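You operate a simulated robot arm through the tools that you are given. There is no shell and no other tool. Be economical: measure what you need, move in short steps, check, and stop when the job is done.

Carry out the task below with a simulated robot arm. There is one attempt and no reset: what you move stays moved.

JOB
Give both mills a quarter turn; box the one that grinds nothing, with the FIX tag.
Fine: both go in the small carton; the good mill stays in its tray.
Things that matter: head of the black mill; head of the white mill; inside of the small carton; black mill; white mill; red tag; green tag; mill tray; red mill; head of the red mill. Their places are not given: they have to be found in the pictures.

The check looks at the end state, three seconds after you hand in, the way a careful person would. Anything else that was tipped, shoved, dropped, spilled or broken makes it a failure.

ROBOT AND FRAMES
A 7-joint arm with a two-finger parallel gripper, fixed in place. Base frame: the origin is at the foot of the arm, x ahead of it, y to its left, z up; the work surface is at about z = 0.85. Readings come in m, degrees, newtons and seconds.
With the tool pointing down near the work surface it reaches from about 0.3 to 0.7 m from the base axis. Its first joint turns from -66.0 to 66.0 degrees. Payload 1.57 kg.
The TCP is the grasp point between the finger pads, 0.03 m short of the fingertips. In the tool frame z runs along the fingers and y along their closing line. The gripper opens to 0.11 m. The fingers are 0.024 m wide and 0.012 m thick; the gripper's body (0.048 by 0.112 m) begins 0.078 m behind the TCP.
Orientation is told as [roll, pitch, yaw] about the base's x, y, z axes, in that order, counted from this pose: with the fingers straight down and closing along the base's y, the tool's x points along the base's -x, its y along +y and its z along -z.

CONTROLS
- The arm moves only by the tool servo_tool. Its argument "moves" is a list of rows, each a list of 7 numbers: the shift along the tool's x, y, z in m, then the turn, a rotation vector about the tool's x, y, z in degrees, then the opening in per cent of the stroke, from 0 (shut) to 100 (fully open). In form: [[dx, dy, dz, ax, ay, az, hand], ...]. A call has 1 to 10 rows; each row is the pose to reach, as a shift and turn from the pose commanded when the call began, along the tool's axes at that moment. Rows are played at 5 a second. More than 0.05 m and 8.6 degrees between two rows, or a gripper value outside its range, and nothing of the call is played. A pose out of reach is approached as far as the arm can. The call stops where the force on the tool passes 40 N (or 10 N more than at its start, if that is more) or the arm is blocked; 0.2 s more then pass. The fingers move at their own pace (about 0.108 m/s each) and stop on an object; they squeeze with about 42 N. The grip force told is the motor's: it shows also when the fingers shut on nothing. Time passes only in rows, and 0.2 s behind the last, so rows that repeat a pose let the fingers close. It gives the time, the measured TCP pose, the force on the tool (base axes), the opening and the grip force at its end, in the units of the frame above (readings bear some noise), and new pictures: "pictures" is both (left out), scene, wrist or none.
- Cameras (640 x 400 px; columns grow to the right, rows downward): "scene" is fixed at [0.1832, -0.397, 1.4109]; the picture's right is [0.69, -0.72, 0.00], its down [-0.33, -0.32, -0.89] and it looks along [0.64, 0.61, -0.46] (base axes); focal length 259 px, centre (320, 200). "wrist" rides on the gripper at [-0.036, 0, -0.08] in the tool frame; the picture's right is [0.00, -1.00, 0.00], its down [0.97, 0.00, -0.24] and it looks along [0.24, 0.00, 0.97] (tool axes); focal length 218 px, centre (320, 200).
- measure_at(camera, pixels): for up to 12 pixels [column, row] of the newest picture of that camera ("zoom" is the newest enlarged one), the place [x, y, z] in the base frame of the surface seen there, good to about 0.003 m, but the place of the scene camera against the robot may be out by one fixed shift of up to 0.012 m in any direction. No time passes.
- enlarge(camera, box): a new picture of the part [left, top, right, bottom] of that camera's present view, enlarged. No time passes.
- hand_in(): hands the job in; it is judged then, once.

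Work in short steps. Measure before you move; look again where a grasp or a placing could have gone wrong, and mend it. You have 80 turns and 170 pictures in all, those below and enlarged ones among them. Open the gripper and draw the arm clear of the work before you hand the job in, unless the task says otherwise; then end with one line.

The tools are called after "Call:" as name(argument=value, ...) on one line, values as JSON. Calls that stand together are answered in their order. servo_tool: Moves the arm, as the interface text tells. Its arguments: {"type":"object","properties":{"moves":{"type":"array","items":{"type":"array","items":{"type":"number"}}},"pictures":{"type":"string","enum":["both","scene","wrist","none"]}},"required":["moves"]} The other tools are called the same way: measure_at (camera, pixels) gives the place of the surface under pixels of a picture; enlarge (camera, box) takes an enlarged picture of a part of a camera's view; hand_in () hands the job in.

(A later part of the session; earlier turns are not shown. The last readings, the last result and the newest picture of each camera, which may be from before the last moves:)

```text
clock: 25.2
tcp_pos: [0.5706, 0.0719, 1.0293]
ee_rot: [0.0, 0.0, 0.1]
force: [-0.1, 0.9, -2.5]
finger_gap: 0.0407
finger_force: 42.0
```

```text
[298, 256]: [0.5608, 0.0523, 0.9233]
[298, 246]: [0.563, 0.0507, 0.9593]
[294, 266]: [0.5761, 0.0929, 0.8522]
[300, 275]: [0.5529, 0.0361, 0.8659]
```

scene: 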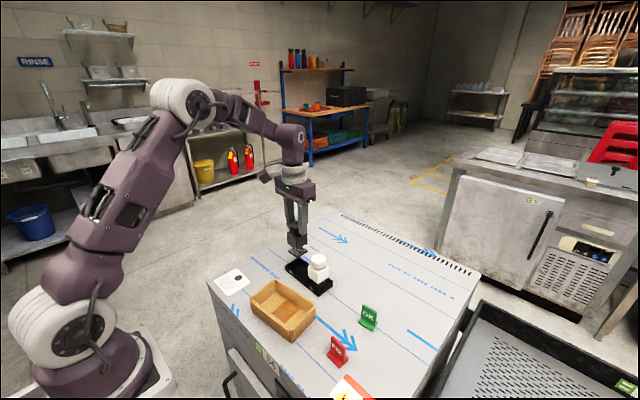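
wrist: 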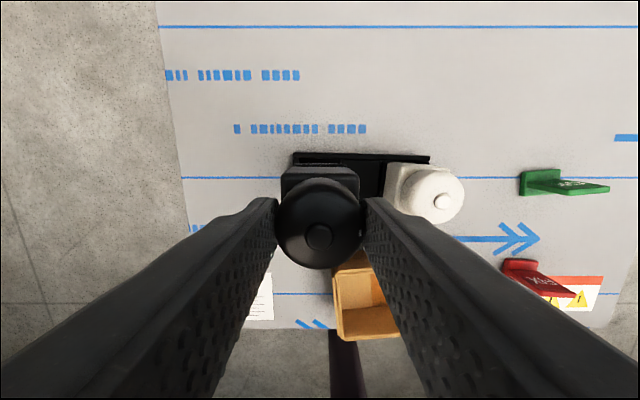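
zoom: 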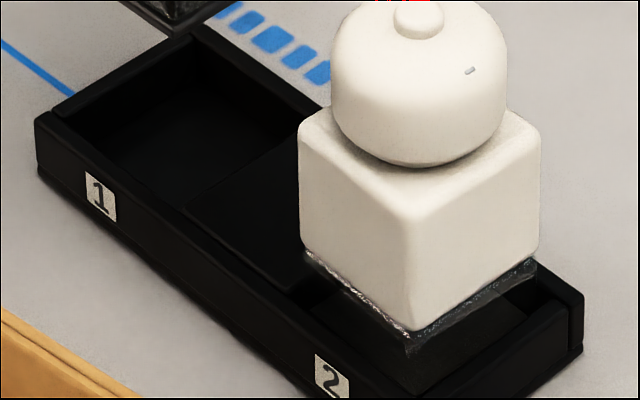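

Black's chamber is plainly empty and slot 1 is clean, consistent with black grinding nothing; I'll check white afterwards. I carry black over the carton's left part (centre ≈ (0.431, 0.012)), aligned with the carton's ~5.7° skew.

Call:
servo_tool(moves=[[0, 0, -0.03, 0, 0, 0, 25], [0.03, -0.013, -0.03, 0, 0, 0, 25], [0.06, -0.026, -0.03, 0, 0, 0, 25], [0.09, -0.039, -0.03, 0, 0, -2, 25], [0.12, -0.052, -0.03, 0, 0, -4, 25], [0.1395, -0.0597, -0.03, 0, 0, -5.7, 25], [0.1395, -0.0597, -0.03, 0, 0, -5.7, 25]])

Call:
enlarge(camera="scene", box=[235, 225, 345, 345])

```text
clock: 26.8
tcp_pos: [0.4284, 0.0159, 1.0581]
ee_rot: [0.0, 0.1, 5.7]
force: [-1.2, 0.3, -2.0]
finger_gap: 0.0407
finger_force: 42.0
```

scene: 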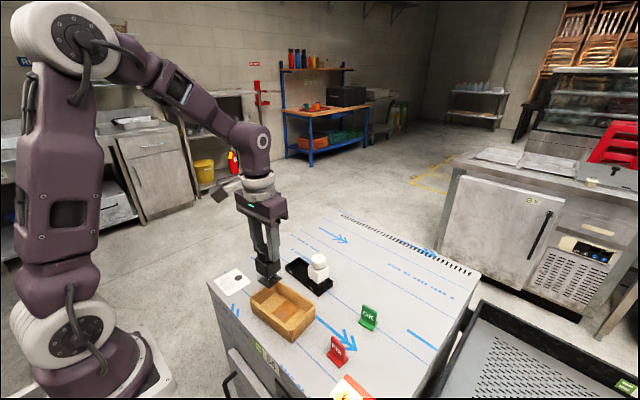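
wrist: 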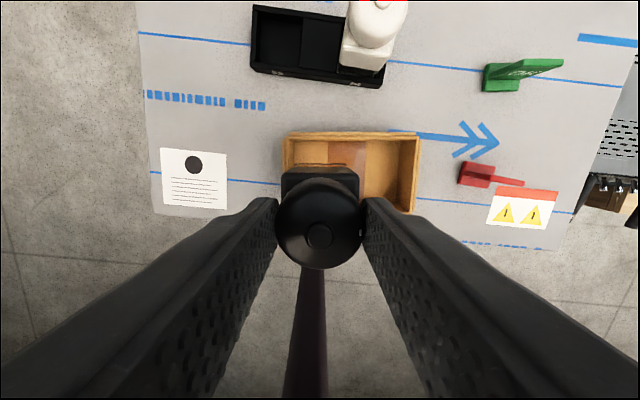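

```text
3.33 times, centred on (290, 285) of scene
```

zoom: 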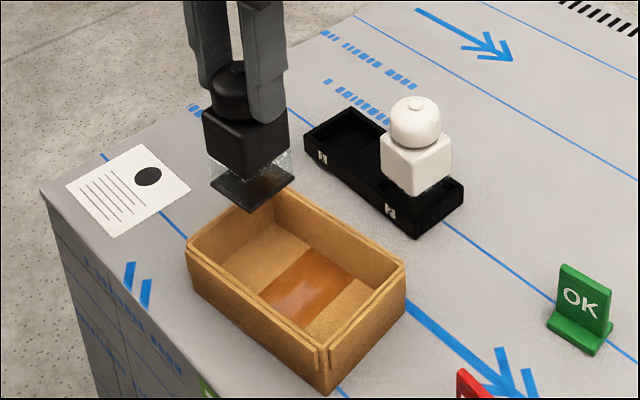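

White is unobstructed now and its chamber looks light here, so I check it tightly before placing black. I also measure the carton.

Call:
enlarge(camera="scene", box=[306, 272, 328, 290])

Call:
enlarge(camera="wrist", box=[330, 30, 400, 90])

Call:
measure_at(camera="wrist", pixels=[[285, 135], [419, 138], [413, 213], [385, 150], [375, 195], [350, 140], [400, 145], [395, 200]])

```text
16.00 times, centred on (317, 281) of scene
```

zoom: 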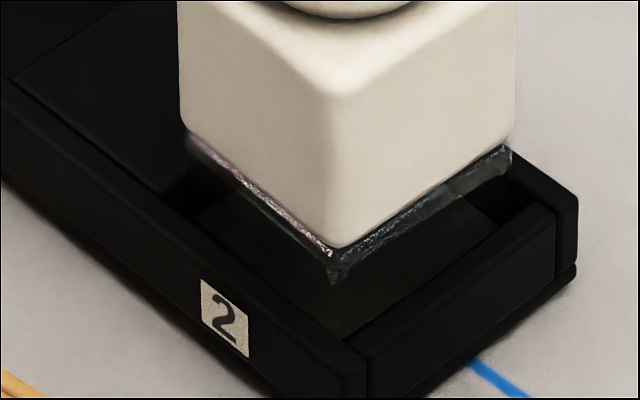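

```text
6.67 times, centred on (365, 60) of wrist
```

zoom: 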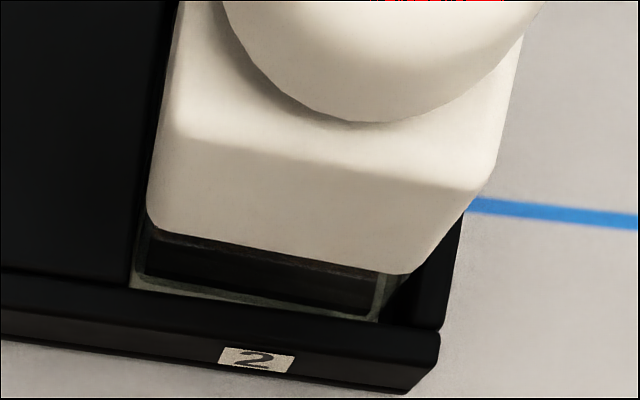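

```text
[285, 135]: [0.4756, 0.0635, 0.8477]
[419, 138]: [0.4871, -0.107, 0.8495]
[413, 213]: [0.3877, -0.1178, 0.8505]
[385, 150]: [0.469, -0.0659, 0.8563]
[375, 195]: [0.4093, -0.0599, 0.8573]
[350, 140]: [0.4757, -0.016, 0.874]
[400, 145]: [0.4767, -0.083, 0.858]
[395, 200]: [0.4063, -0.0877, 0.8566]
```

White shows a dark slab inside its glass, unlike black's empty one, but I want a like-for-like look later. First I lower black into the carton, stopping on contact.

Call:
servo_tool(moves=[[-0.002, -0.003, 0.02, 0, 0, 0, 25], [-0.002, -0.003, 0.05, 0, 0, 0, 25], [-0.002, -0.003, 0.075, 0, 0, 0, 25], [-0.002, -0.003, 0.087, 0, 0, 0, 25], [-0.002, -0.003, 0.087, 0, 0, 0, 25]])

Call:
enlarge(camera="scene", box=[235, 255, 345, 345])

```text
clock: 28.0
tcp_pos: [0.4322, 0.0087, 0.9711]
ee_rot: [0.1, -0.1, 5.7]
force: [-0.7, 0.1, -2.2]
finger_gap: 0.0407
finger_force: 42.0
```

scene: 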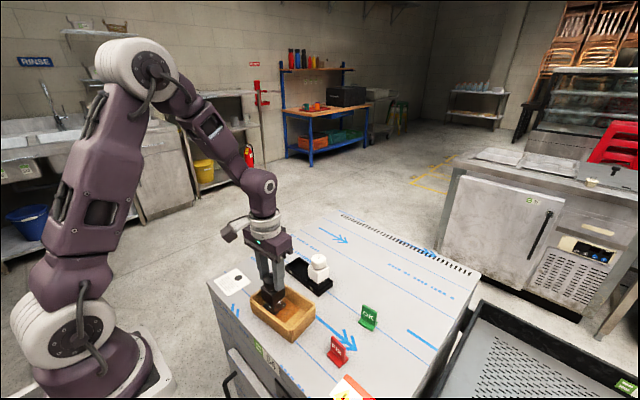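
wrist: 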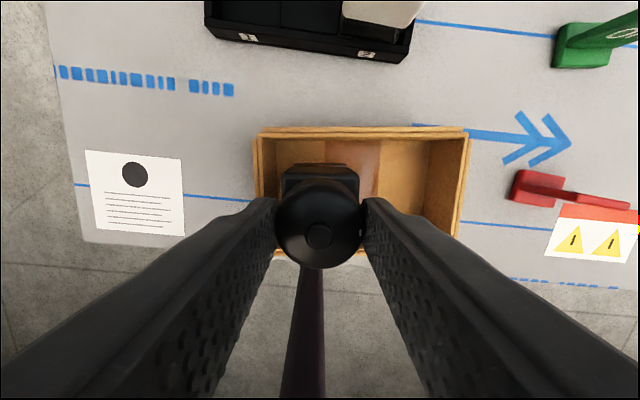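

```text
4.44 times, centred on (290, 300) of scene
```

zoom: 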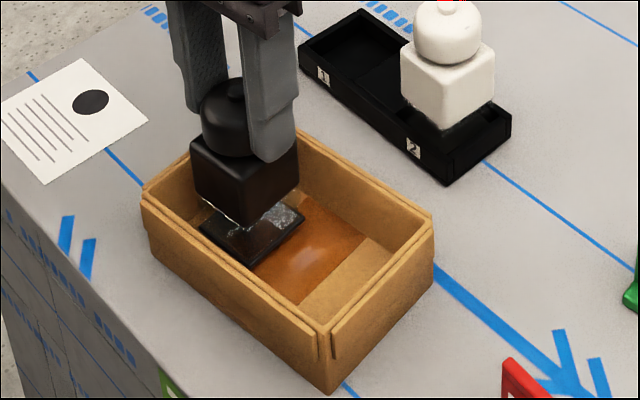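

Black is inside, slightly above the floor. I creep down for contact.

Call:
servo_tool(moves=[[0, 0, 0.002, 0, 0, 0, 25], [0, 0, 0.004, 0, 0, 0, 25], [0, 0, 0.005, 0, 0, 0, 25], [0, 0, 0.006, 0, 0, 0, 25]], pictures="none")

```text
clock: 29.0
tcp_pos: [0.4303, 0.0096, 0.9651]
ee_rot: [0.0, 0.0, 5.7]
force: [-0.1, 0.3, -2.5]
finger_gap: 0.0404
finger_force: 41.6
```

Call:
servo_tool(moves=[[0, 0, 0.001, 0, 0, 0, 25], [0, 0, 0.002, 0, 0, 0, 25], [0, 0, 0.003, 0, 0, 0, 25]], pictures="none")

Call:
enlarge(camera="scene", box=[255, 275, 315, 325])

```text
clock: 29.8
tcp_pos: [0.4309, 0.01, 0.9626]
ee_rot: [0.1, 0.1, 5.7]
force: [-0.5, 0.5, -2.8]
finger_gap: 0.0406
finger_force: 41.7
```

```text
8.00 times, centred on (285, 300) of scene
```

zoom: 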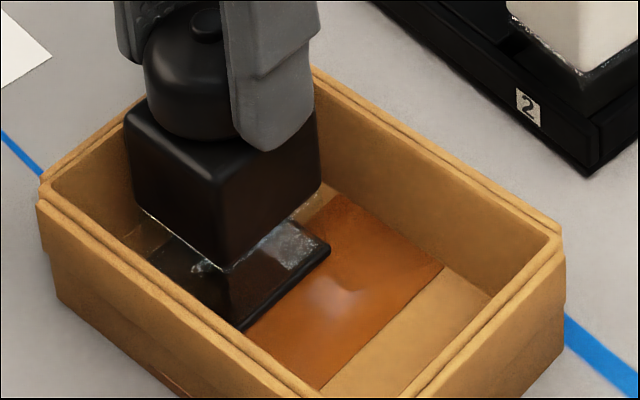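

Still no contact; black's glass is clearly see-through and empty. I keep creeping.

Call:
servo_tool(moves=[[0, 0, 0.001, 0, 0, 0, 25], [0, 0, 0.002, 0, 0, 0, 25], [0, 0, 0.003, 0, 0, 0, 25], [0, 0, 0.004, 0, 0, 0, 25]], pictures="none")

```text
clock: 30.8
tcp_pos: [0.4319, 0.0099, 0.9594]
ee_rot: [0.0, -0.3, 5.7]
force: [0.0, 3.9, 31.5]
finger_gap: 0.0406
finger_force: 42.0
```

Contact (31 N up) — black is on the floor. I back off slightly, release and rise.

Call:
servo_tool(moves=[[0, 0, -0.001, 0, 0, 0, 25], [0, 0, -0.001, 0, 0, 0, 40], [0, 0, -0.001, 0, 0, 0, 60], [0, 0, -0.03, 0, 0, 0, 60], [0, 0, -0.07, 0, 0, 0, 60], [0, 0, -0.11, 0, 0, 0, 60], [0, 0, -0.11, 0, 0, 0, 60]])

Call:
enlarge(camera="scene", box=[235, 255, 345, 345])

```text
clock: 32.4
tcp_pos: [0.4297, 0.0126, 1.0677]
ee_rot: [0.0, 0.0, 5.7]
force: [-0.1, -0.2, -0.4]
finger_gap: 0.066
finger_force: 0.1
```

scene: 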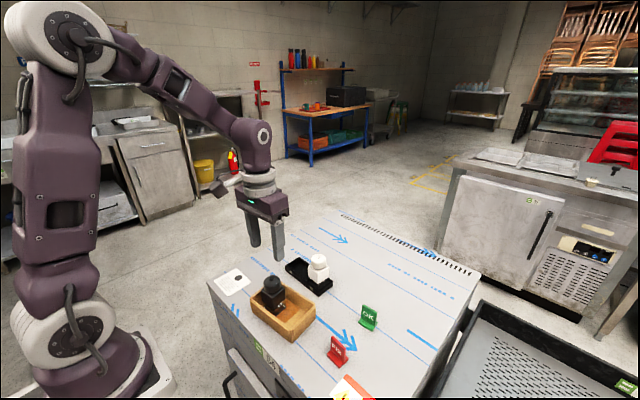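
wrist: 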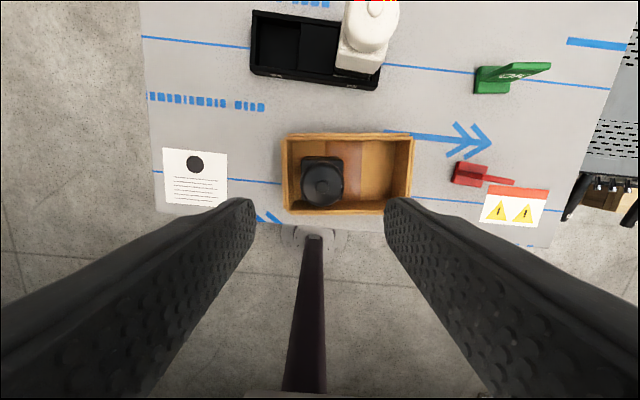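

```text
4.44 times, centred on (290, 300) of scene
```

zoom: 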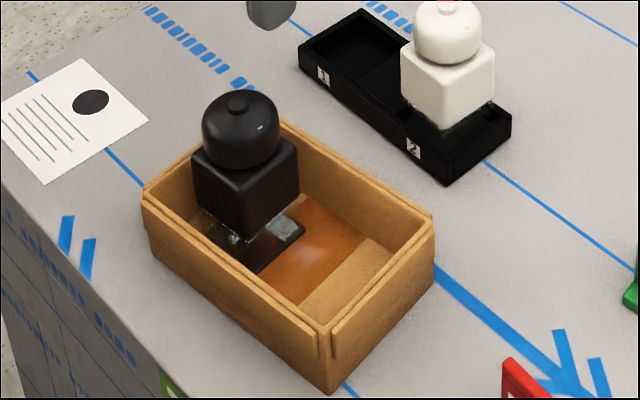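

Black stands in the carton. To be sure, I go over white again to lift it briefly by its head and compare chambers.

Call:
servo_tool(moves=[[-0.035, -0.01, 0, 0, 0, 2, 60], [-0.07, -0.02, 0, 0, 0, 4, 60], [-0.105, -0.031, 0, 0, 0, 5.7, 60], [-0.1345, -0.0416, 0, 0, 0, 5.7, 60], [-0.1345, -0.0416, 0.04, 0, 0, 5.7, 60], [-0.1345, -0.0416, 0.04, 0, 0, 5.7, 60]], pictures="wrist")

```text
clock: 33.8
tcp_pos: [0.5683, -0.0168, 1.0286]
ee_rot: [0.0, 0.0, 0.1]
force: [-0.3, 0.5, -0.2]
finger_gap: 0.0661
finger_force: 0.1
```

wrist: 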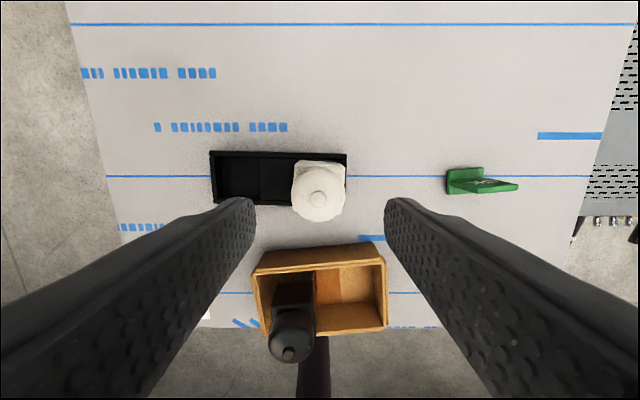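

The knob is at (318,199), centred within 1 mm. I descend to z ≈ 0.962, grip and check.

Call:
servo_tool(moves=[[0, 0.001, 0.03, 0, 0, 0, 60], [0, 0.001, 0.055, 0, 0, 0, 60], [0, 0.001, 0.067, 0, 0, 0, 60], [0, 0.001, 0.067, 0, 0, 0, 40], [0, 0.001, 0.067, 0, 0, 0, 25], [0, 0.001, 0.067, 0, 0, 0, 25], [0, 0.001, 0.067, 0, 0, 0, 25]], pictures="none")

Call:
servo_tool(moves=[[0, 0, -0.01, 0, 0, 0, 25], [0, 0, -0.02, 0, 0, 0, 25], [0, 0, -0.035, 0, 0, 0, 25], [0, 0, -0.05, 0, 0, 0, 25], [0, 0, -0.05, 0, 0, 0, 25]])

Call:
enlarge(camera="scene", box=[290, 240, 350, 290])

Call:
enlarge(camera="scene", box=[308, 262, 332, 282])

```text
clock: 35.4
tcp_pos: [0.57, -0.0169, 0.9602]
ee_rot: [0.0, 0.0, -0.1]
force: [-0.8, 0.3, 0.3]
finger_gap: 0.0405
finger_force: 42.2
```

```text
clock: 36.6
tcp_pos: [0.5697, -0.0186, 1.0115]
ee_rot: [0.0, 0.0, 0.1]
force: [-0.3, 0.9, -2.8]
finger_gap: 0.0404
finger_force: 42.0
```

scene: 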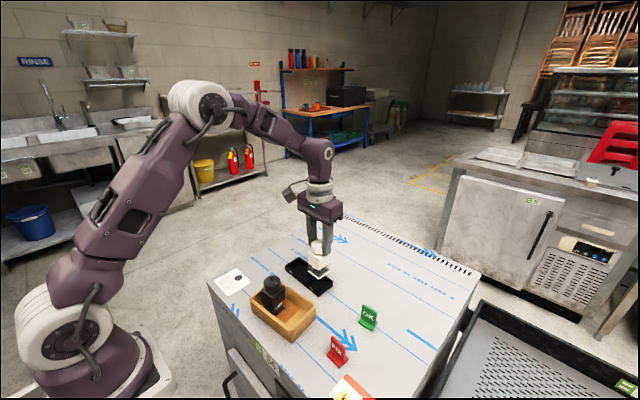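
wrist: 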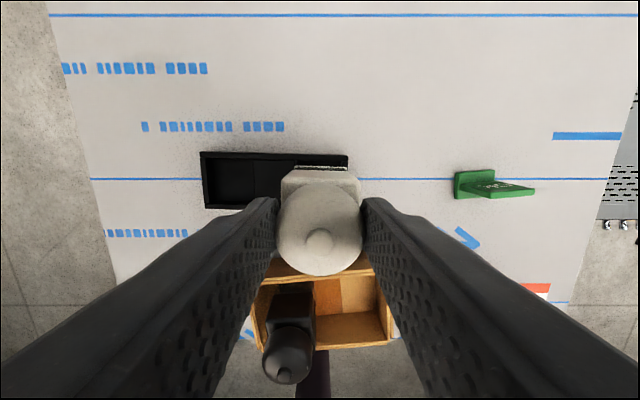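

```text
8.00 times, centred on (320, 265) of scene
```

zoom: 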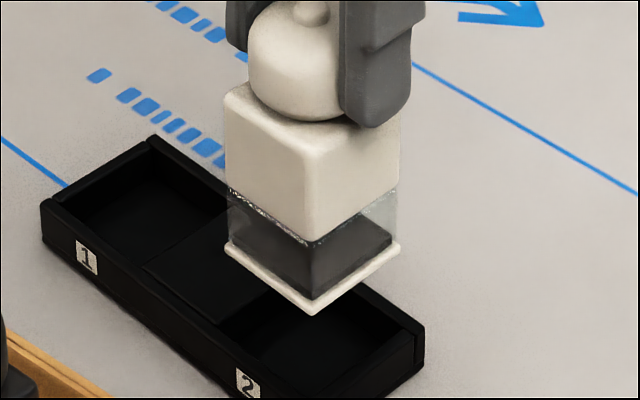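

```text
16.00 times, centred on (320, 272) of scene
```

zoom: 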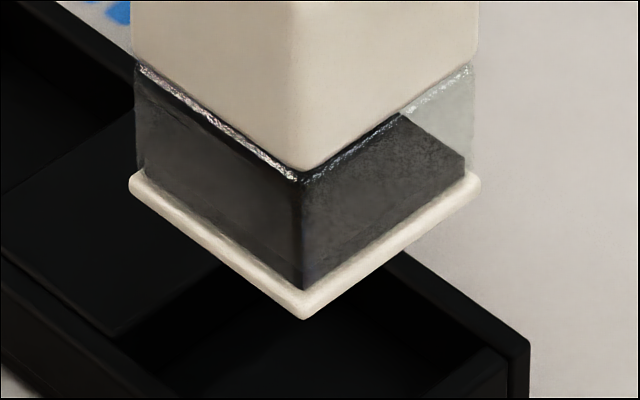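

Confirmed: white's glass (white base plate) now holds dark grounds, black's is empty. I lower white straight back into slot 2.

Call:
servo_tool(moves=[[0, 0, 0.015, 0, 0, 0, 25], [0, 0, 0.03, 0, 0, 0, 25], [0, 0, 0.04, 0, 0, 0, 25], [0, 0, 0.045, 0, 0, 0, 25], [0, 0, 0.048, 0, 0, 0, 25], [0, 0, 0.05, 0, 0, 0, 25]])

Call:
enlarge(camera="scene", box=[280, 240, 350, 300])

```text
clock: 37.6
tcp_pos: [0.5698, -0.0178, 0.9717]
ee_rot: [0.0, -0.3, -0.1]
force: [-2.9, 0.9, 7.4]
finger_gap: 0.0404
finger_force: 41.3
stopped in row 4: the force on the tool passed its limit (the readings are from after the stop); the commanded pose is now the measured one
```

scene: 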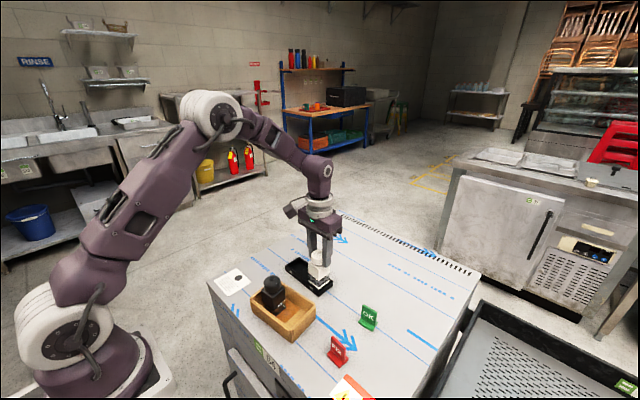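
wrist: 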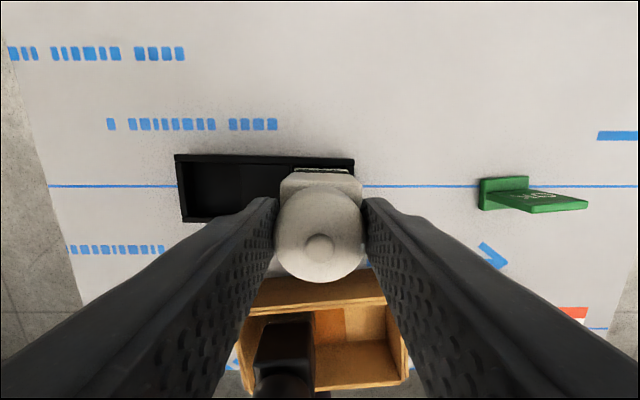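

```text
6.67 times, centred on (315, 270) of scene
```

zoom: 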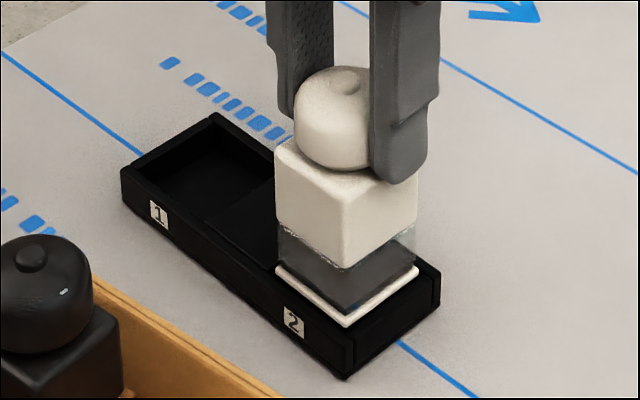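

It stopped 1 cm high: the base plate catches a rim. I look closely at where.

Call:
enlarge(camera="scene", box=[305, 268, 330, 298])

Call:
enlarge(camera="wrist", box=[260, 140, 380, 240])

Call:
measure_at(camera="scene", pixels=[[316, 288], [309, 281], [322, 280], [304, 262], [314, 291], [325, 283], [299, 278], [308, 286]])

```text
13.33 times, centred on (318, 283) of scene
```

zoom: 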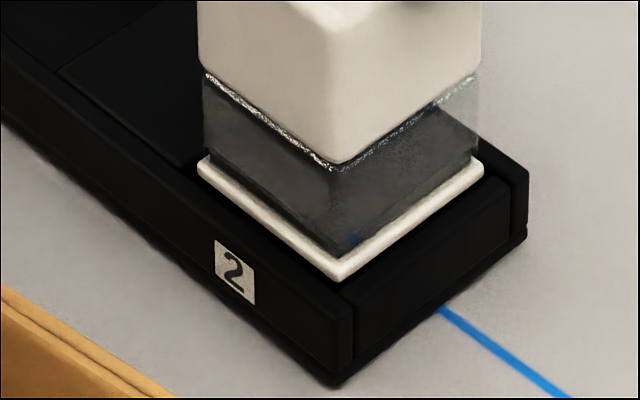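

```text
4.00 times, centred on (320, 190) of wrist
```

zoom: 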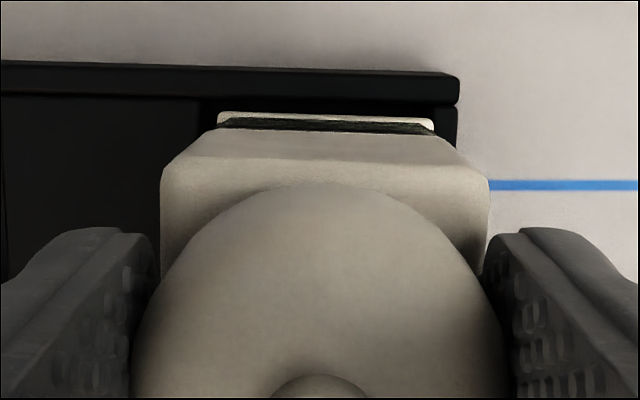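

```text
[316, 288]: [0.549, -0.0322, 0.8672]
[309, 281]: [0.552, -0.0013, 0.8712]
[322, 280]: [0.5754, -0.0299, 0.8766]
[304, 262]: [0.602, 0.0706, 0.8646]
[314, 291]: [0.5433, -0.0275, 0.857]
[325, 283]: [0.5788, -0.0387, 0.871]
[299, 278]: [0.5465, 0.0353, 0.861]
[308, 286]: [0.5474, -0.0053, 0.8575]
```

A dark gap shows between the plate's far edge and the far wall, so it probably rides on the near (-x) wall. I measure plate and walls in this wrist zoom.

Call:
measure_at(camera="wrist", pixels=[[316, 169], [340, 170], [366, 171], [340, 159], [340, 165], [374, 162], [372, 170], [313, 170]])

Call:
enlarge(camera="wrist", box=[305, 150, 380, 185])

```text
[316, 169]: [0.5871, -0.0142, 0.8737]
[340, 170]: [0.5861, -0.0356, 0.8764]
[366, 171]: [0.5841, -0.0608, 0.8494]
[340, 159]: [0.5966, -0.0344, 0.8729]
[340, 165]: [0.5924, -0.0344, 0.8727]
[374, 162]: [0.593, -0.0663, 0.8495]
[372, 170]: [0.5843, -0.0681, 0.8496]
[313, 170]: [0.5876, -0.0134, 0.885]
```

```text
8.53 times, centred on (342, 168) of wrist
```

zoom: 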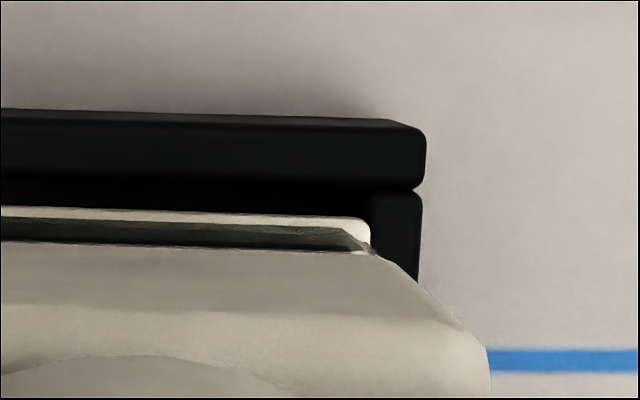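

Call:
measure_at(camera="zoom", pixels=[[200, 175], [200, 200], [200, 215], [360, 180], [355, 222], [365, 230], [395, 230], [412, 230], [40, 215], [40, 170], [410, 150], [200, 130]])

Call:
enlarge(camera="scene", box=[300, 274, 330, 298])

```text
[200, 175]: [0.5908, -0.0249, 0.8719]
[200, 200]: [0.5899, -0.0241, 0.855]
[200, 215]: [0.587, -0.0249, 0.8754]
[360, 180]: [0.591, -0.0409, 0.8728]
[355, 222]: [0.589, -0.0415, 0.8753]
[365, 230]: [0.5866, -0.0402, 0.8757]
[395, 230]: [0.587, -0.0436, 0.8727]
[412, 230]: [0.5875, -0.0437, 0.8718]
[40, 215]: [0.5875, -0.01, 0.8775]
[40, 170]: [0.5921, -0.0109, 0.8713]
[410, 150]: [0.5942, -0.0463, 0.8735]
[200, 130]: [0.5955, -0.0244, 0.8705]
```

```text
16.00 times, centred on (315, 286) of scene
```

zoom: 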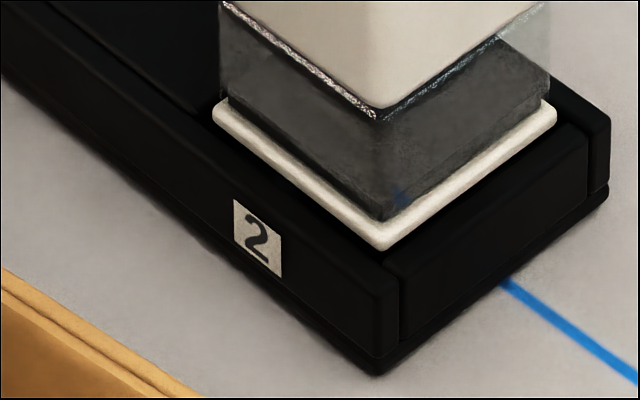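

The plate leaves ~2–3 mm to the far wall but ~1 mm or less to the end (-y) wall, so it's ~1.5 mm too far toward -x and slightly toward -y. I lift 3 mm, shift +x 1.5 mm and +y 1 mm, then lower gently.

Call:
servo_tool(moves=[[0, 0, -0.003, 0, 0, 0, 25], [-0.0015, 0.001, -0.003, 0, 0, 0, 25], [-0.0015, 0.001, 0, 0, 0, 0, 25], [-0.0015, 0.001, 0.002, 0, 0, 0, 25], [-0.0015, 0.001, 0.003, 0, 0, 0, 25]])

Call:
enlarge(camera="scene", box=[300, 274, 330, 298])

```text
clock: 38.8
tcp_pos: [0.57, -0.0166, 0.9672]
ee_rot: [0.0, -0.3, -0.1]
force: [-0.5, -0.4, -2.7]
finger_gap: 0.0407
finger_force: 41.9
```

scene: 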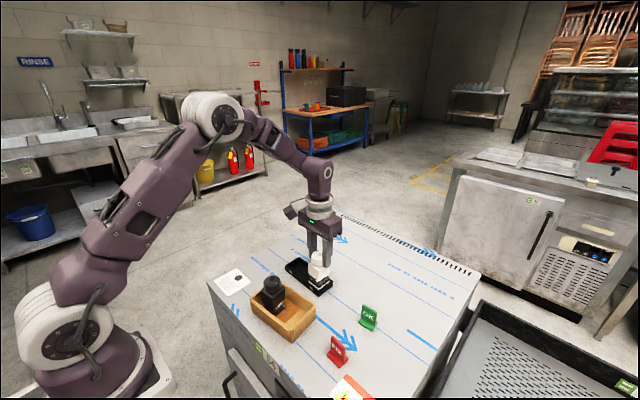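
wrist: 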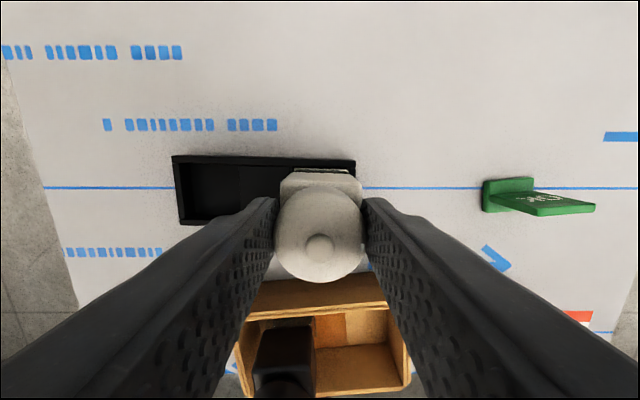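

```text
16.00 times, centred on (315, 286) of scene
```

zoom: 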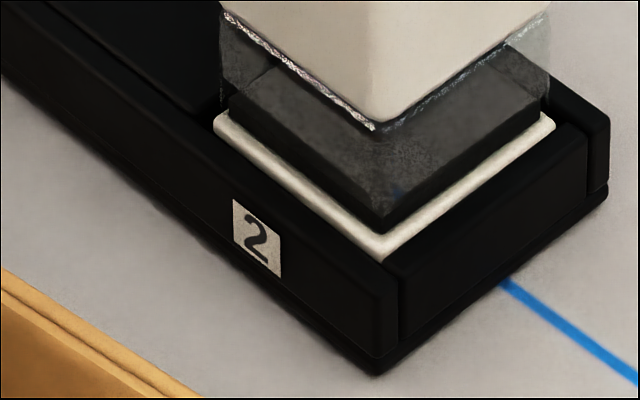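

It has dropped into the slot with no contact force (z 0.967). I continue down in small steps.

Call:
servo_tool(moves=[[0, 0, 0.002, 0, 0, 0, 25], [0, 0, 0.004, 0, 0, 0, 25], [0, 0, 0.006, 0, 0, 0, 25], [0, 0, 0.007, 0, 0, 0, 25]], pictures="none")

Call:
enlarge(camera="scene", box=[300, 274, 330, 298])

```text
clock: 39.8
tcp_pos: [0.5722, -0.0175, 0.9598]
ee_rot: [0.0, -0.3, 0.0]
force: [-0.3, 1.0, -2.6]
finger_gap: 0.0406
finger_force: 42.2
```

```text
16.00 times, centred on (315, 286) of scene
```

zoom: 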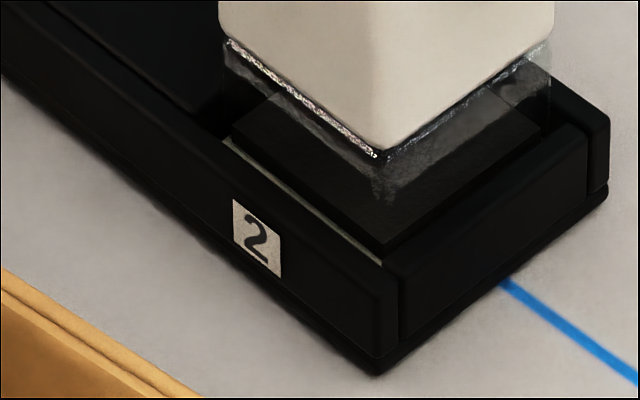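

Nearly down, still hanging. I creep another 4 mm at most until contact.

Call:
servo_tool(moves=[[0, 0, 0.001, 0, 0, 0, 25], [0, 0, 0.002, 0, 0, 0, 25], [0, 0, 0.003, 0, 0, 0, 25]], pictures="none")

```text
clock: 40.6
tcp_pos: [0.5704, -0.0171, 0.9583]
ee_rot: [0.0, -0.3, 0.0]
force: [0.0, -0.1, -1.3]
finger_gap: 0.0406
finger_force: 42.2
```

Call:
servo_tool(moves=[[0, 0, 0.001, 0, 0, 0, 25], [0, 0, 0.0015, 0, 0, 0, 25]], pictures="none")

Call:
enlarge(camera="scene", box=[290, 244, 350, 300])

```text
clock: 41.2
tcp_pos: [0.5701, -0.0159, 0.9567]
ee_rot: [0.0, -0.3, 0.1]
force: [0.2, -0.3, -3.2]
finger_gap: 0.0406
finger_force: 42.2
```

```text
7.14 times, centred on (320, 272) of scene
```

zoom: 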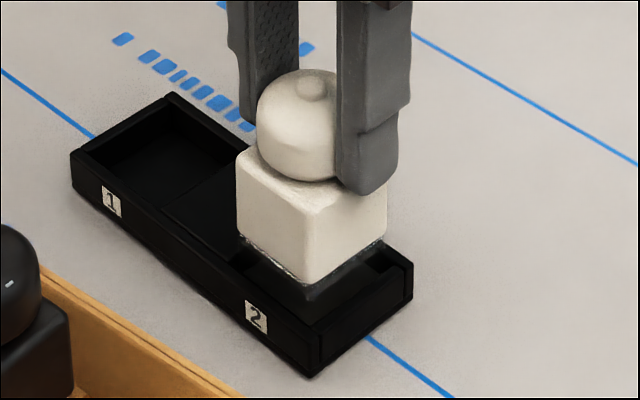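

Still hanging (−3 N): the mill slid up in the grip at the earlier bump. I continue creeping.

Call:
servo_tool(moves=[[0, 0, 0.001, 0, 0, 0, 25], [0, 0, 0.002, 0, 0, 0, 25], [0, 0, 0.003, 0, 0, 0, 25], [0, 0, 0.0035, 0, 0, 0, 25]], pictures="none")

```text
clock: 42.2
tcp_pos: [0.5717, -0.0171, 0.9555]
ee_rot: [0.0, -0.5, 0.1]
force: [-3.9, 1.1, 8.5]
finger_gap: 0.0407
finger_force: 41.4
stopped in row 4: the force on the tool passed its limit (the readings are from after the stop); the commanded pose is now the measured one
```

Contact reached at the bottom. I compare the height with before, then release.

Call:
servo_tool(moves=[[0, 0, 0, 0, 0.4, 0, 25], [0, 0, 0, 0, 0.4, 0, 35], [0, 0, 0, 0, 0.4, 0, 60], [0, 0, -0.03, 0, 0.4, 0, 60], [0, 0, -0.07, 0, 0.4, 0, 60], [0.03, 0, -0.11, 0, 0.4, 0, 60], [0.03, 0, -0.11, 0, 0.4, 0, 60]])

Call:
enlarge(camera="scene", box=[265, 225, 355, 305])

Call:
enlarge(camera="wrist", box=[200, 100, 400, 220])

```text
clock: 43.8
tcp_pos: [0.5363, -0.0141, 1.0651]
ee_rot: [0.0, 0.0, 0.1]
force: [-0.1, 0.1, -0.1]
finger_gap: 0.0664
finger_force: 0.0
```

scene: 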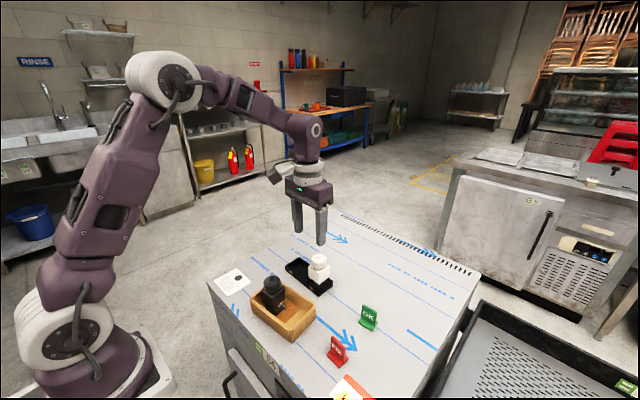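
wrist: 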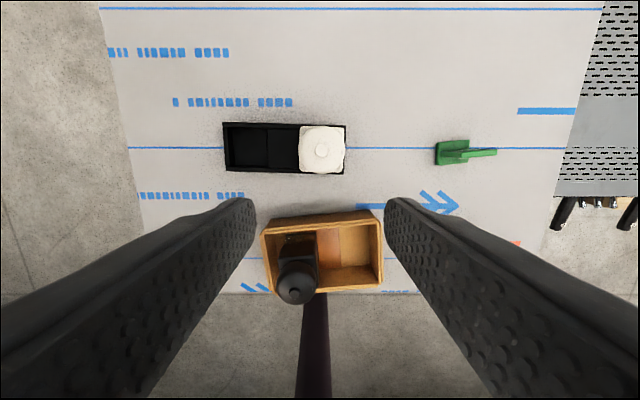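

```text
5.00 times, centred on (310, 265) of scene
```

zoom: 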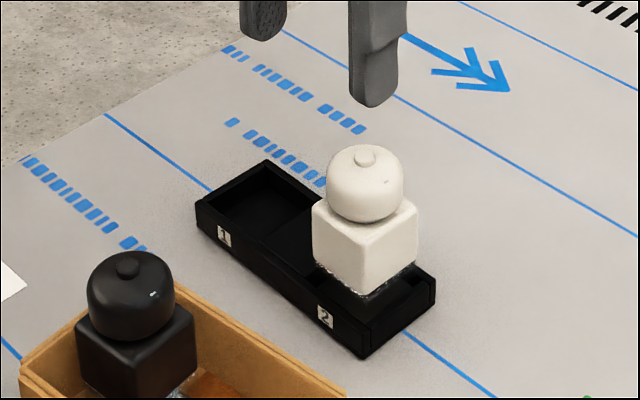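

```text
3.20 times, centred on (300, 160) of wrist
```

zoom: 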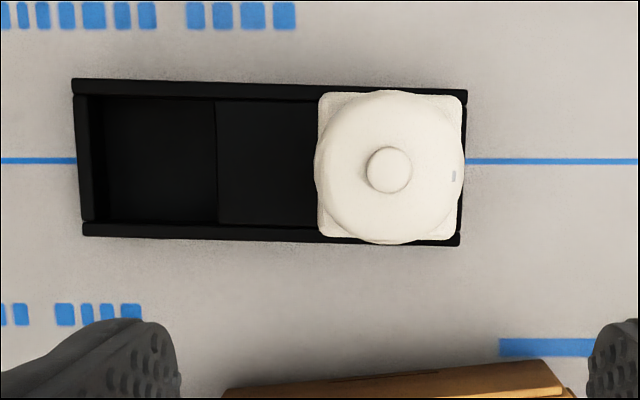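

White is back in slot 2 with its head still turned. Now I move over the FIX tag to look at its shape (≈ (0.444, −0.19)).

Call:
servo_tool(moves=[[0.03, -0.04, -0.02, 0, 0, 0, 80], [0.06, -0.08, -0.02, 0, 0, 0, 100], [0.09, -0.12, -0.02, 0, 0, 0, 100], [0.11, -0.15, -0.02, 0, 0, 0, 100], [0.135, -0.17, -0.02, 0, 0, 0, 100], [0.135, -0.17, -0.02, 0, 0, 0, 100]])

Call:
enlarge(camera="scene", box=[315, 325, 365, 375])

Call:
enlarge(camera="wrist", box=[240, 80, 400, 200])

```text
refused: row 1 steps farther than a row can; nothing moved
```

```text
8.00 times, centred on (340, 350) of scene
```

zoom: 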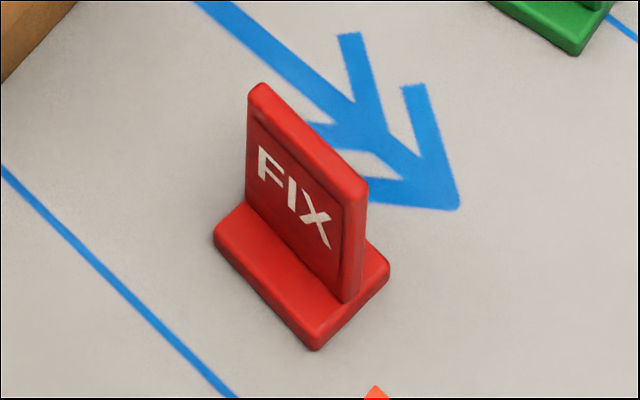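

```text
3.33 times, centred on (320, 140) of wrist
```

zoom: 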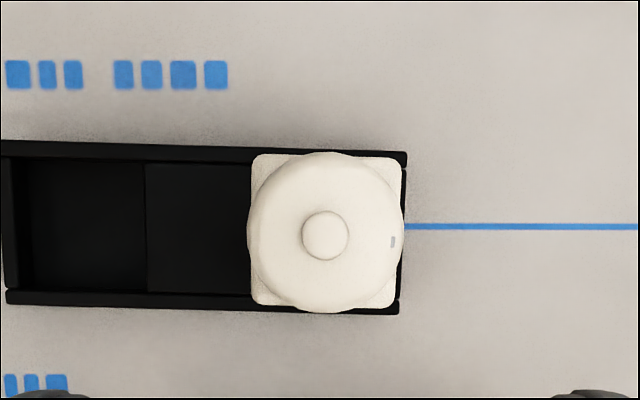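

The move was refused for step length; I repeat with smaller steps. The FIX tag stands on a base with a vertical plate running along y.

Call:
servo_tool(moves=[[0.02, -0.025, -0.01, 0, 0, 0, 80], [0.045, -0.055, -0.02, 0, 0, 0, 100], [0.07, -0.085, -0.02, 0, 0, 0, 100], [0.09, -0.115, -0.02, 0, 0, 0, 100], [0.11, -0.145, -0.02, 0, 0, 0, 100], [0.13, -0.17, -0.02, 0, 0, 0, 100], [0.13, -0.17, -0.02, 0, 0, 0, 100]], pictures="wrist")

Call:
enlarge(camera="wrist", box=[260, 90, 380, 180])

```text
clock: 45.4
tcp_pos: [0.4097, -0.1846, 1.0853]
ee_rot: [0.0, -0.2, 0.1]
force: [-0.3, -0.6, -0.1]
finger_gap: 0.1101
finger_force: 0.0
```

wrist: 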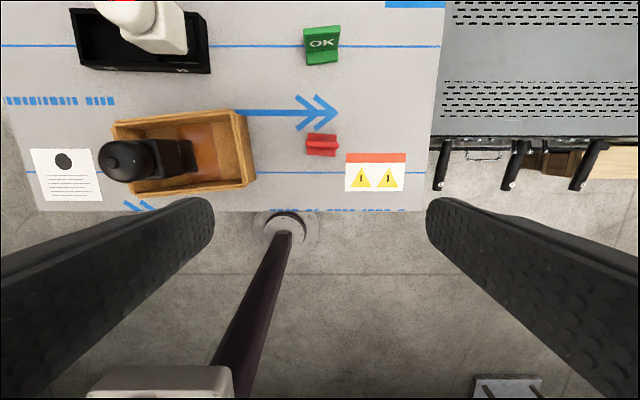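

```text
4.44 times, centred on (320, 135) of wrist
```

zoom: 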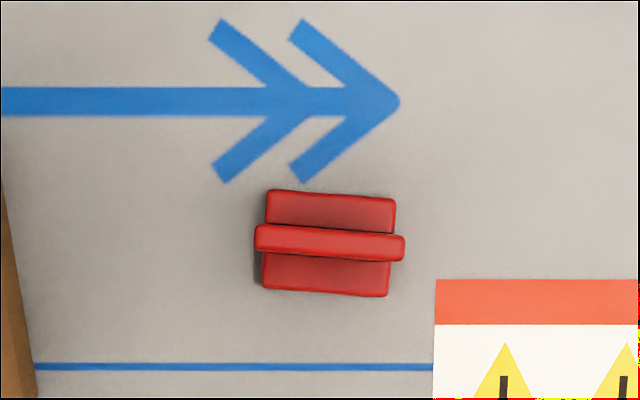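

Call:
measure_at(camera="zoom", pixels=[[262, 237], [398, 247], [330, 240], [330, 243], [275, 200], [390, 210], [270, 283], [380, 288], [330, 205], [330, 278]])

Call:
measure_at(camera="wrist", pixels=[[243, 117], [250, 182], [240, 130], [242, 175], [190, 122], [200, 180], [215, 125], [225, 170], [180, 155], [235, 112]])

```text
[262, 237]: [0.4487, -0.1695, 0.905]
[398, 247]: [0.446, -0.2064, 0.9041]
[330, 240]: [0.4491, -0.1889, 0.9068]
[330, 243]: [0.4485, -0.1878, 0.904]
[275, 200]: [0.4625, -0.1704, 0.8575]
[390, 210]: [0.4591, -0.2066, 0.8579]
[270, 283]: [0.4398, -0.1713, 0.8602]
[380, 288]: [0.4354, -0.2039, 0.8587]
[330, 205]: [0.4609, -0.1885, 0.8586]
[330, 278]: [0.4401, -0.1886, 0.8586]
```

```text
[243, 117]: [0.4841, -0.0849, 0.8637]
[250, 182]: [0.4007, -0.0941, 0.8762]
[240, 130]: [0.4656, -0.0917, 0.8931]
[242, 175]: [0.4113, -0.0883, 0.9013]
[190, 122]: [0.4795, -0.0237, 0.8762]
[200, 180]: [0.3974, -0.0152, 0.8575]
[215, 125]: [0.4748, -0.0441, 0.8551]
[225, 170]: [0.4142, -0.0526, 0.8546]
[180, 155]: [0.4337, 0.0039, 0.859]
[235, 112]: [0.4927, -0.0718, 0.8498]
```

The tag's plate top is at (0.4487, −0.188, 0.906), ~4° off the y axis; I'll grip it across x at yaw −94°. I turn and centre above it.

Call:
servo_tool(moves=[[-0.02, -0.002, 0, 0, 0, 8.5, 80], [-0.039, -0.0034, 0, 0, 0, 17, 60], [-0.039, -0.0034, 0, 0, 0, 25.5, 40], [-0.039, -0.0034, 0, 0, 0, 34, 40], [-0.039, -0.0034, 0, 0, 0, 42.5, 40], [-0.039, -0.0034, 0, 0, 0, 51, 40], [-0.039, -0.0034, 0, 0, 0, 59.5, 40], [-0.039, -0.0034, 0, 0, 0, 68, 40], [-0.039, -0.0034, 0, 0, 0, 76.5, 40], [-0.039, -0.0034, 0, 0, 0, 85, 40]], pictures="none")

Call:
servo_tool(moves=[[0, 0, 0.04, 0, 0, 8, 40], [0, 0, 0.08, 0, 0, 9, 40], [0, 0, 0.1, 0, 0, 9, 40], [0, 0, 0.1, 0, 0, 9, 40]])

Call:
enlarge(camera="wrist", box=[240, 130, 400, 250])

```text
clock: 47.6
tcp_pos: [0.4499, -0.1885, 1.0854]
ee_rot: [0.0, 0.0, -85.1]
force: [0.1, 0.0, 0.3]
finger_gap: 0.0442
finger_force: 0.0
```

```text
clock: 48.6
tcp_pos: [0.4493, -0.1889, 0.9857]
ee_rot: [0.1, 0.1, -94.0]
force: [-1.4, -0.6, 0.3]
finger_gap: 0.0439
finger_force: 0.1
```

scene: 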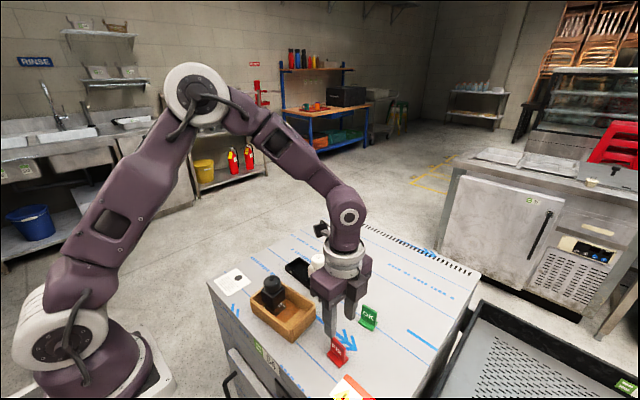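
wrist: 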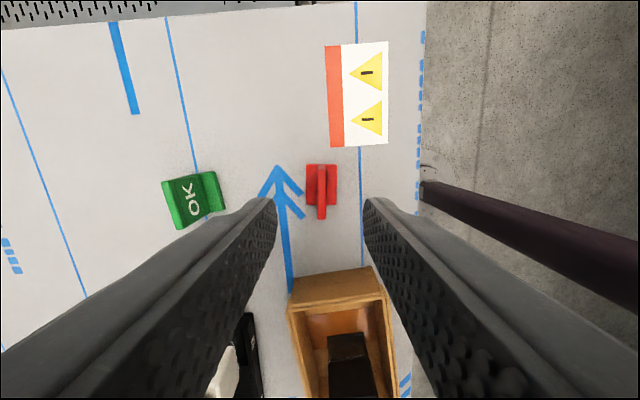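

```text
3.33 times, centred on (320, 190) of wrist
```

zoom: 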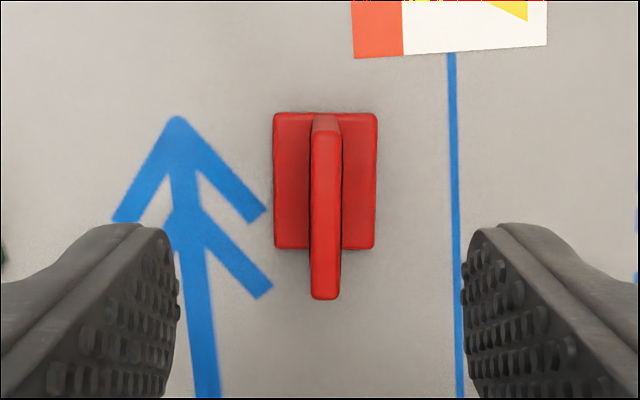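

The plate is centred and aligned between the fingers. I descend to z ≈ 0.900 and close.

Call:
servo_tool(moves=[[0, 0, 0.04, 0, 0, 0, 40], [0, 0, 0.075, 0, 0, 0, 40], [0, 0, 0.0855, 0, 0, 0, 40], [0, 0, 0.0855, 0, 0, 0, 20], [0, 0, 0.0855, 0, 0, 0, 2], [0, 0, 0.0855, 0, 0, 0, 2], [0, 0, 0.0855, 0, 0, 0, 2]], pictures="none")

Call:
enlarge(camera="scene", box=[300, 310, 380, 370])

```text
clock: 50.2
tcp_pos: [0.4485, -0.1904, 0.9003]
ee_rot: [0.0, -0.1, -93.9]
force: [0.9, 0.6, 0.7]
finger_gap: 0.0063
finger_force: 26.1
```

```text
6.67 times, centred on (340, 340) of scene
```

zoom: 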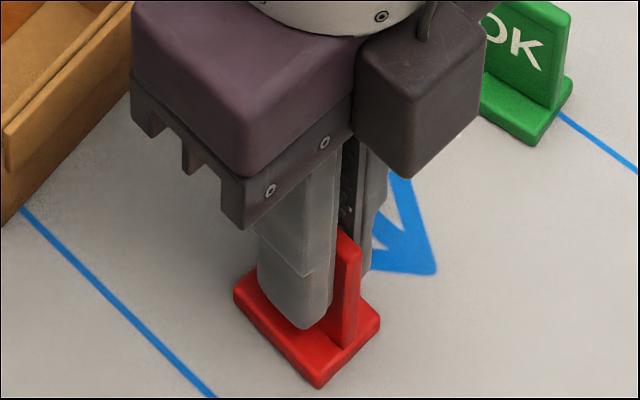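

Tag gripped (gap 6.3 mm). I lift 0.10 and carry it over the carton's free right half.

Call:
servo_tool(moves=[[0, 0, -0.04, 0, 0, 0, 2], [0, 0, -0.08, 0, 0, 0, 2], [0.02, -0.003, -0.1, 0, 0, 0, 2], [0.06, -0.009, -0.1, 0, 0, -3, 2], [0.1, -0.015, -0.1, 0, 0, -6, 2], [0.1369, -0.0206, -0.1, 0, 0, -9.7, 2], [0.1369, -0.0206, -0.1, 0, 0, -9.7, 2]])

Call:
enlarge(camera="scene", box=[235, 245, 345, 345])

Call:
enlarge(camera="wrist", box=[240, 140, 400, 400])

```text
clock: 51.8
tcp_pos: [0.4384, -0.0521, 1.0014]
ee_rot: [0.1, 0.0, -84.1]
force: [-0.7, 0.2, -0.4]
finger_gap: 0.0066
finger_force: 25.8
```

scene: 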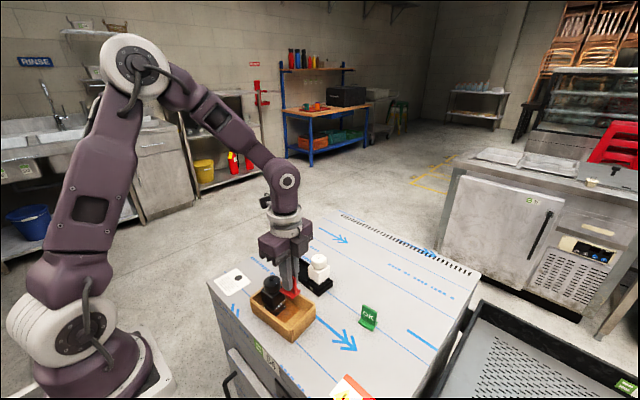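
wrist: 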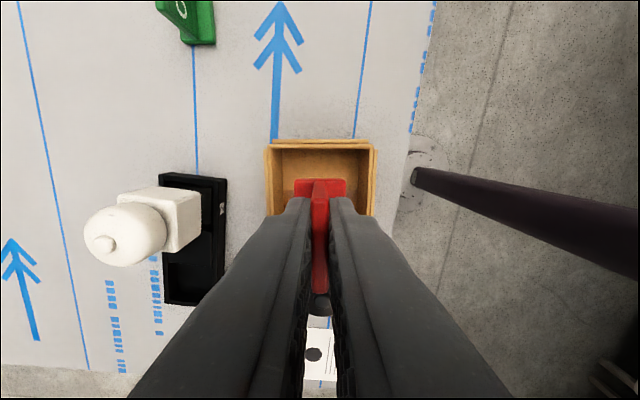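

```text
4.00 times, centred on (290, 295) of scene
```

zoom: 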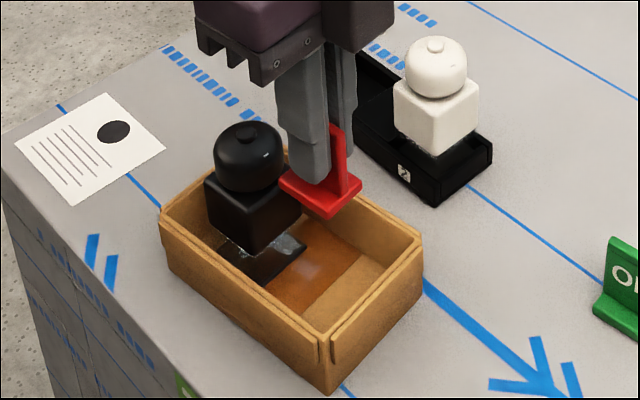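

```text
1.54 times, centred on (320, 270) of wrist
```

zoom: 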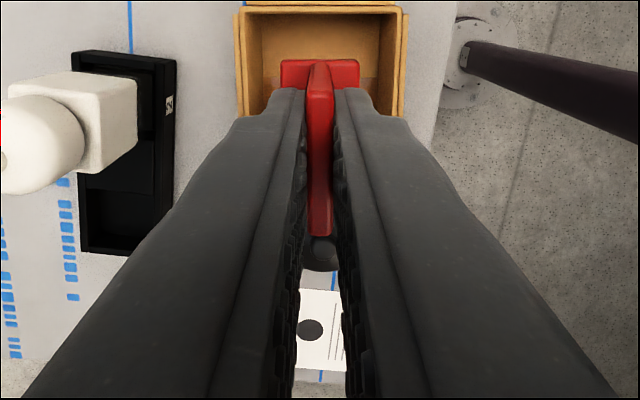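

The tag is aligned over the free half with ~2 cm to the mill. I lower to just above the floor, then creep.

Call:
servo_tool(moves=[[0, 0, 0.04, 0, 0, 0, 2], [0, 0, 0.075, 0, 0, 0, 2], [0, 0, 0.09, 0, 0, 0, 2], [0, 0, 0.093, 0, 0, 0, 2], [0, 0, 0.095, 0, 0, 0, 2], [0, 0, 0.096, 0, 0, 0, 2]], pictures="scene")

Call:
enlarge(camera="scene", box=[235, 255, 345, 345])

```text
clock: 53.2
tcp_pos: [0.4395, -0.0512, 0.905]
ee_rot: [0.1, -0.1, -84.3]
force: [-3.8, -1.1, 23.0]
finger_gap: 0.0065
finger_force: 26.2
```

scene: 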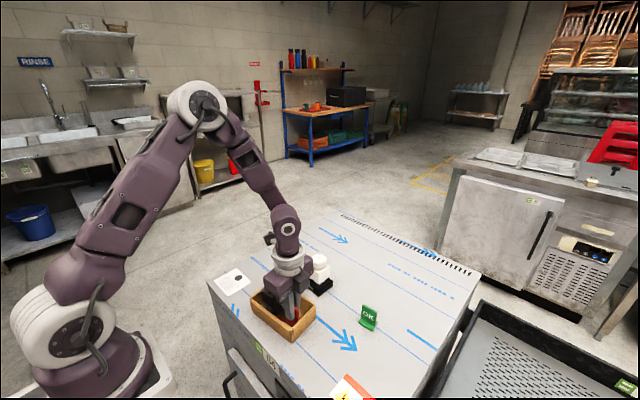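

```text
4.44 times, centred on (290, 300) of scene
```

zoom: 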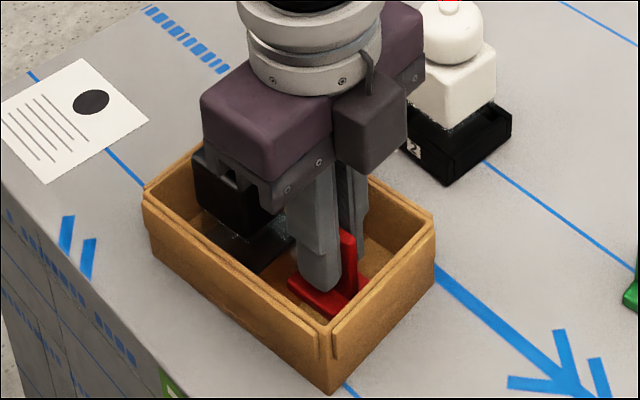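

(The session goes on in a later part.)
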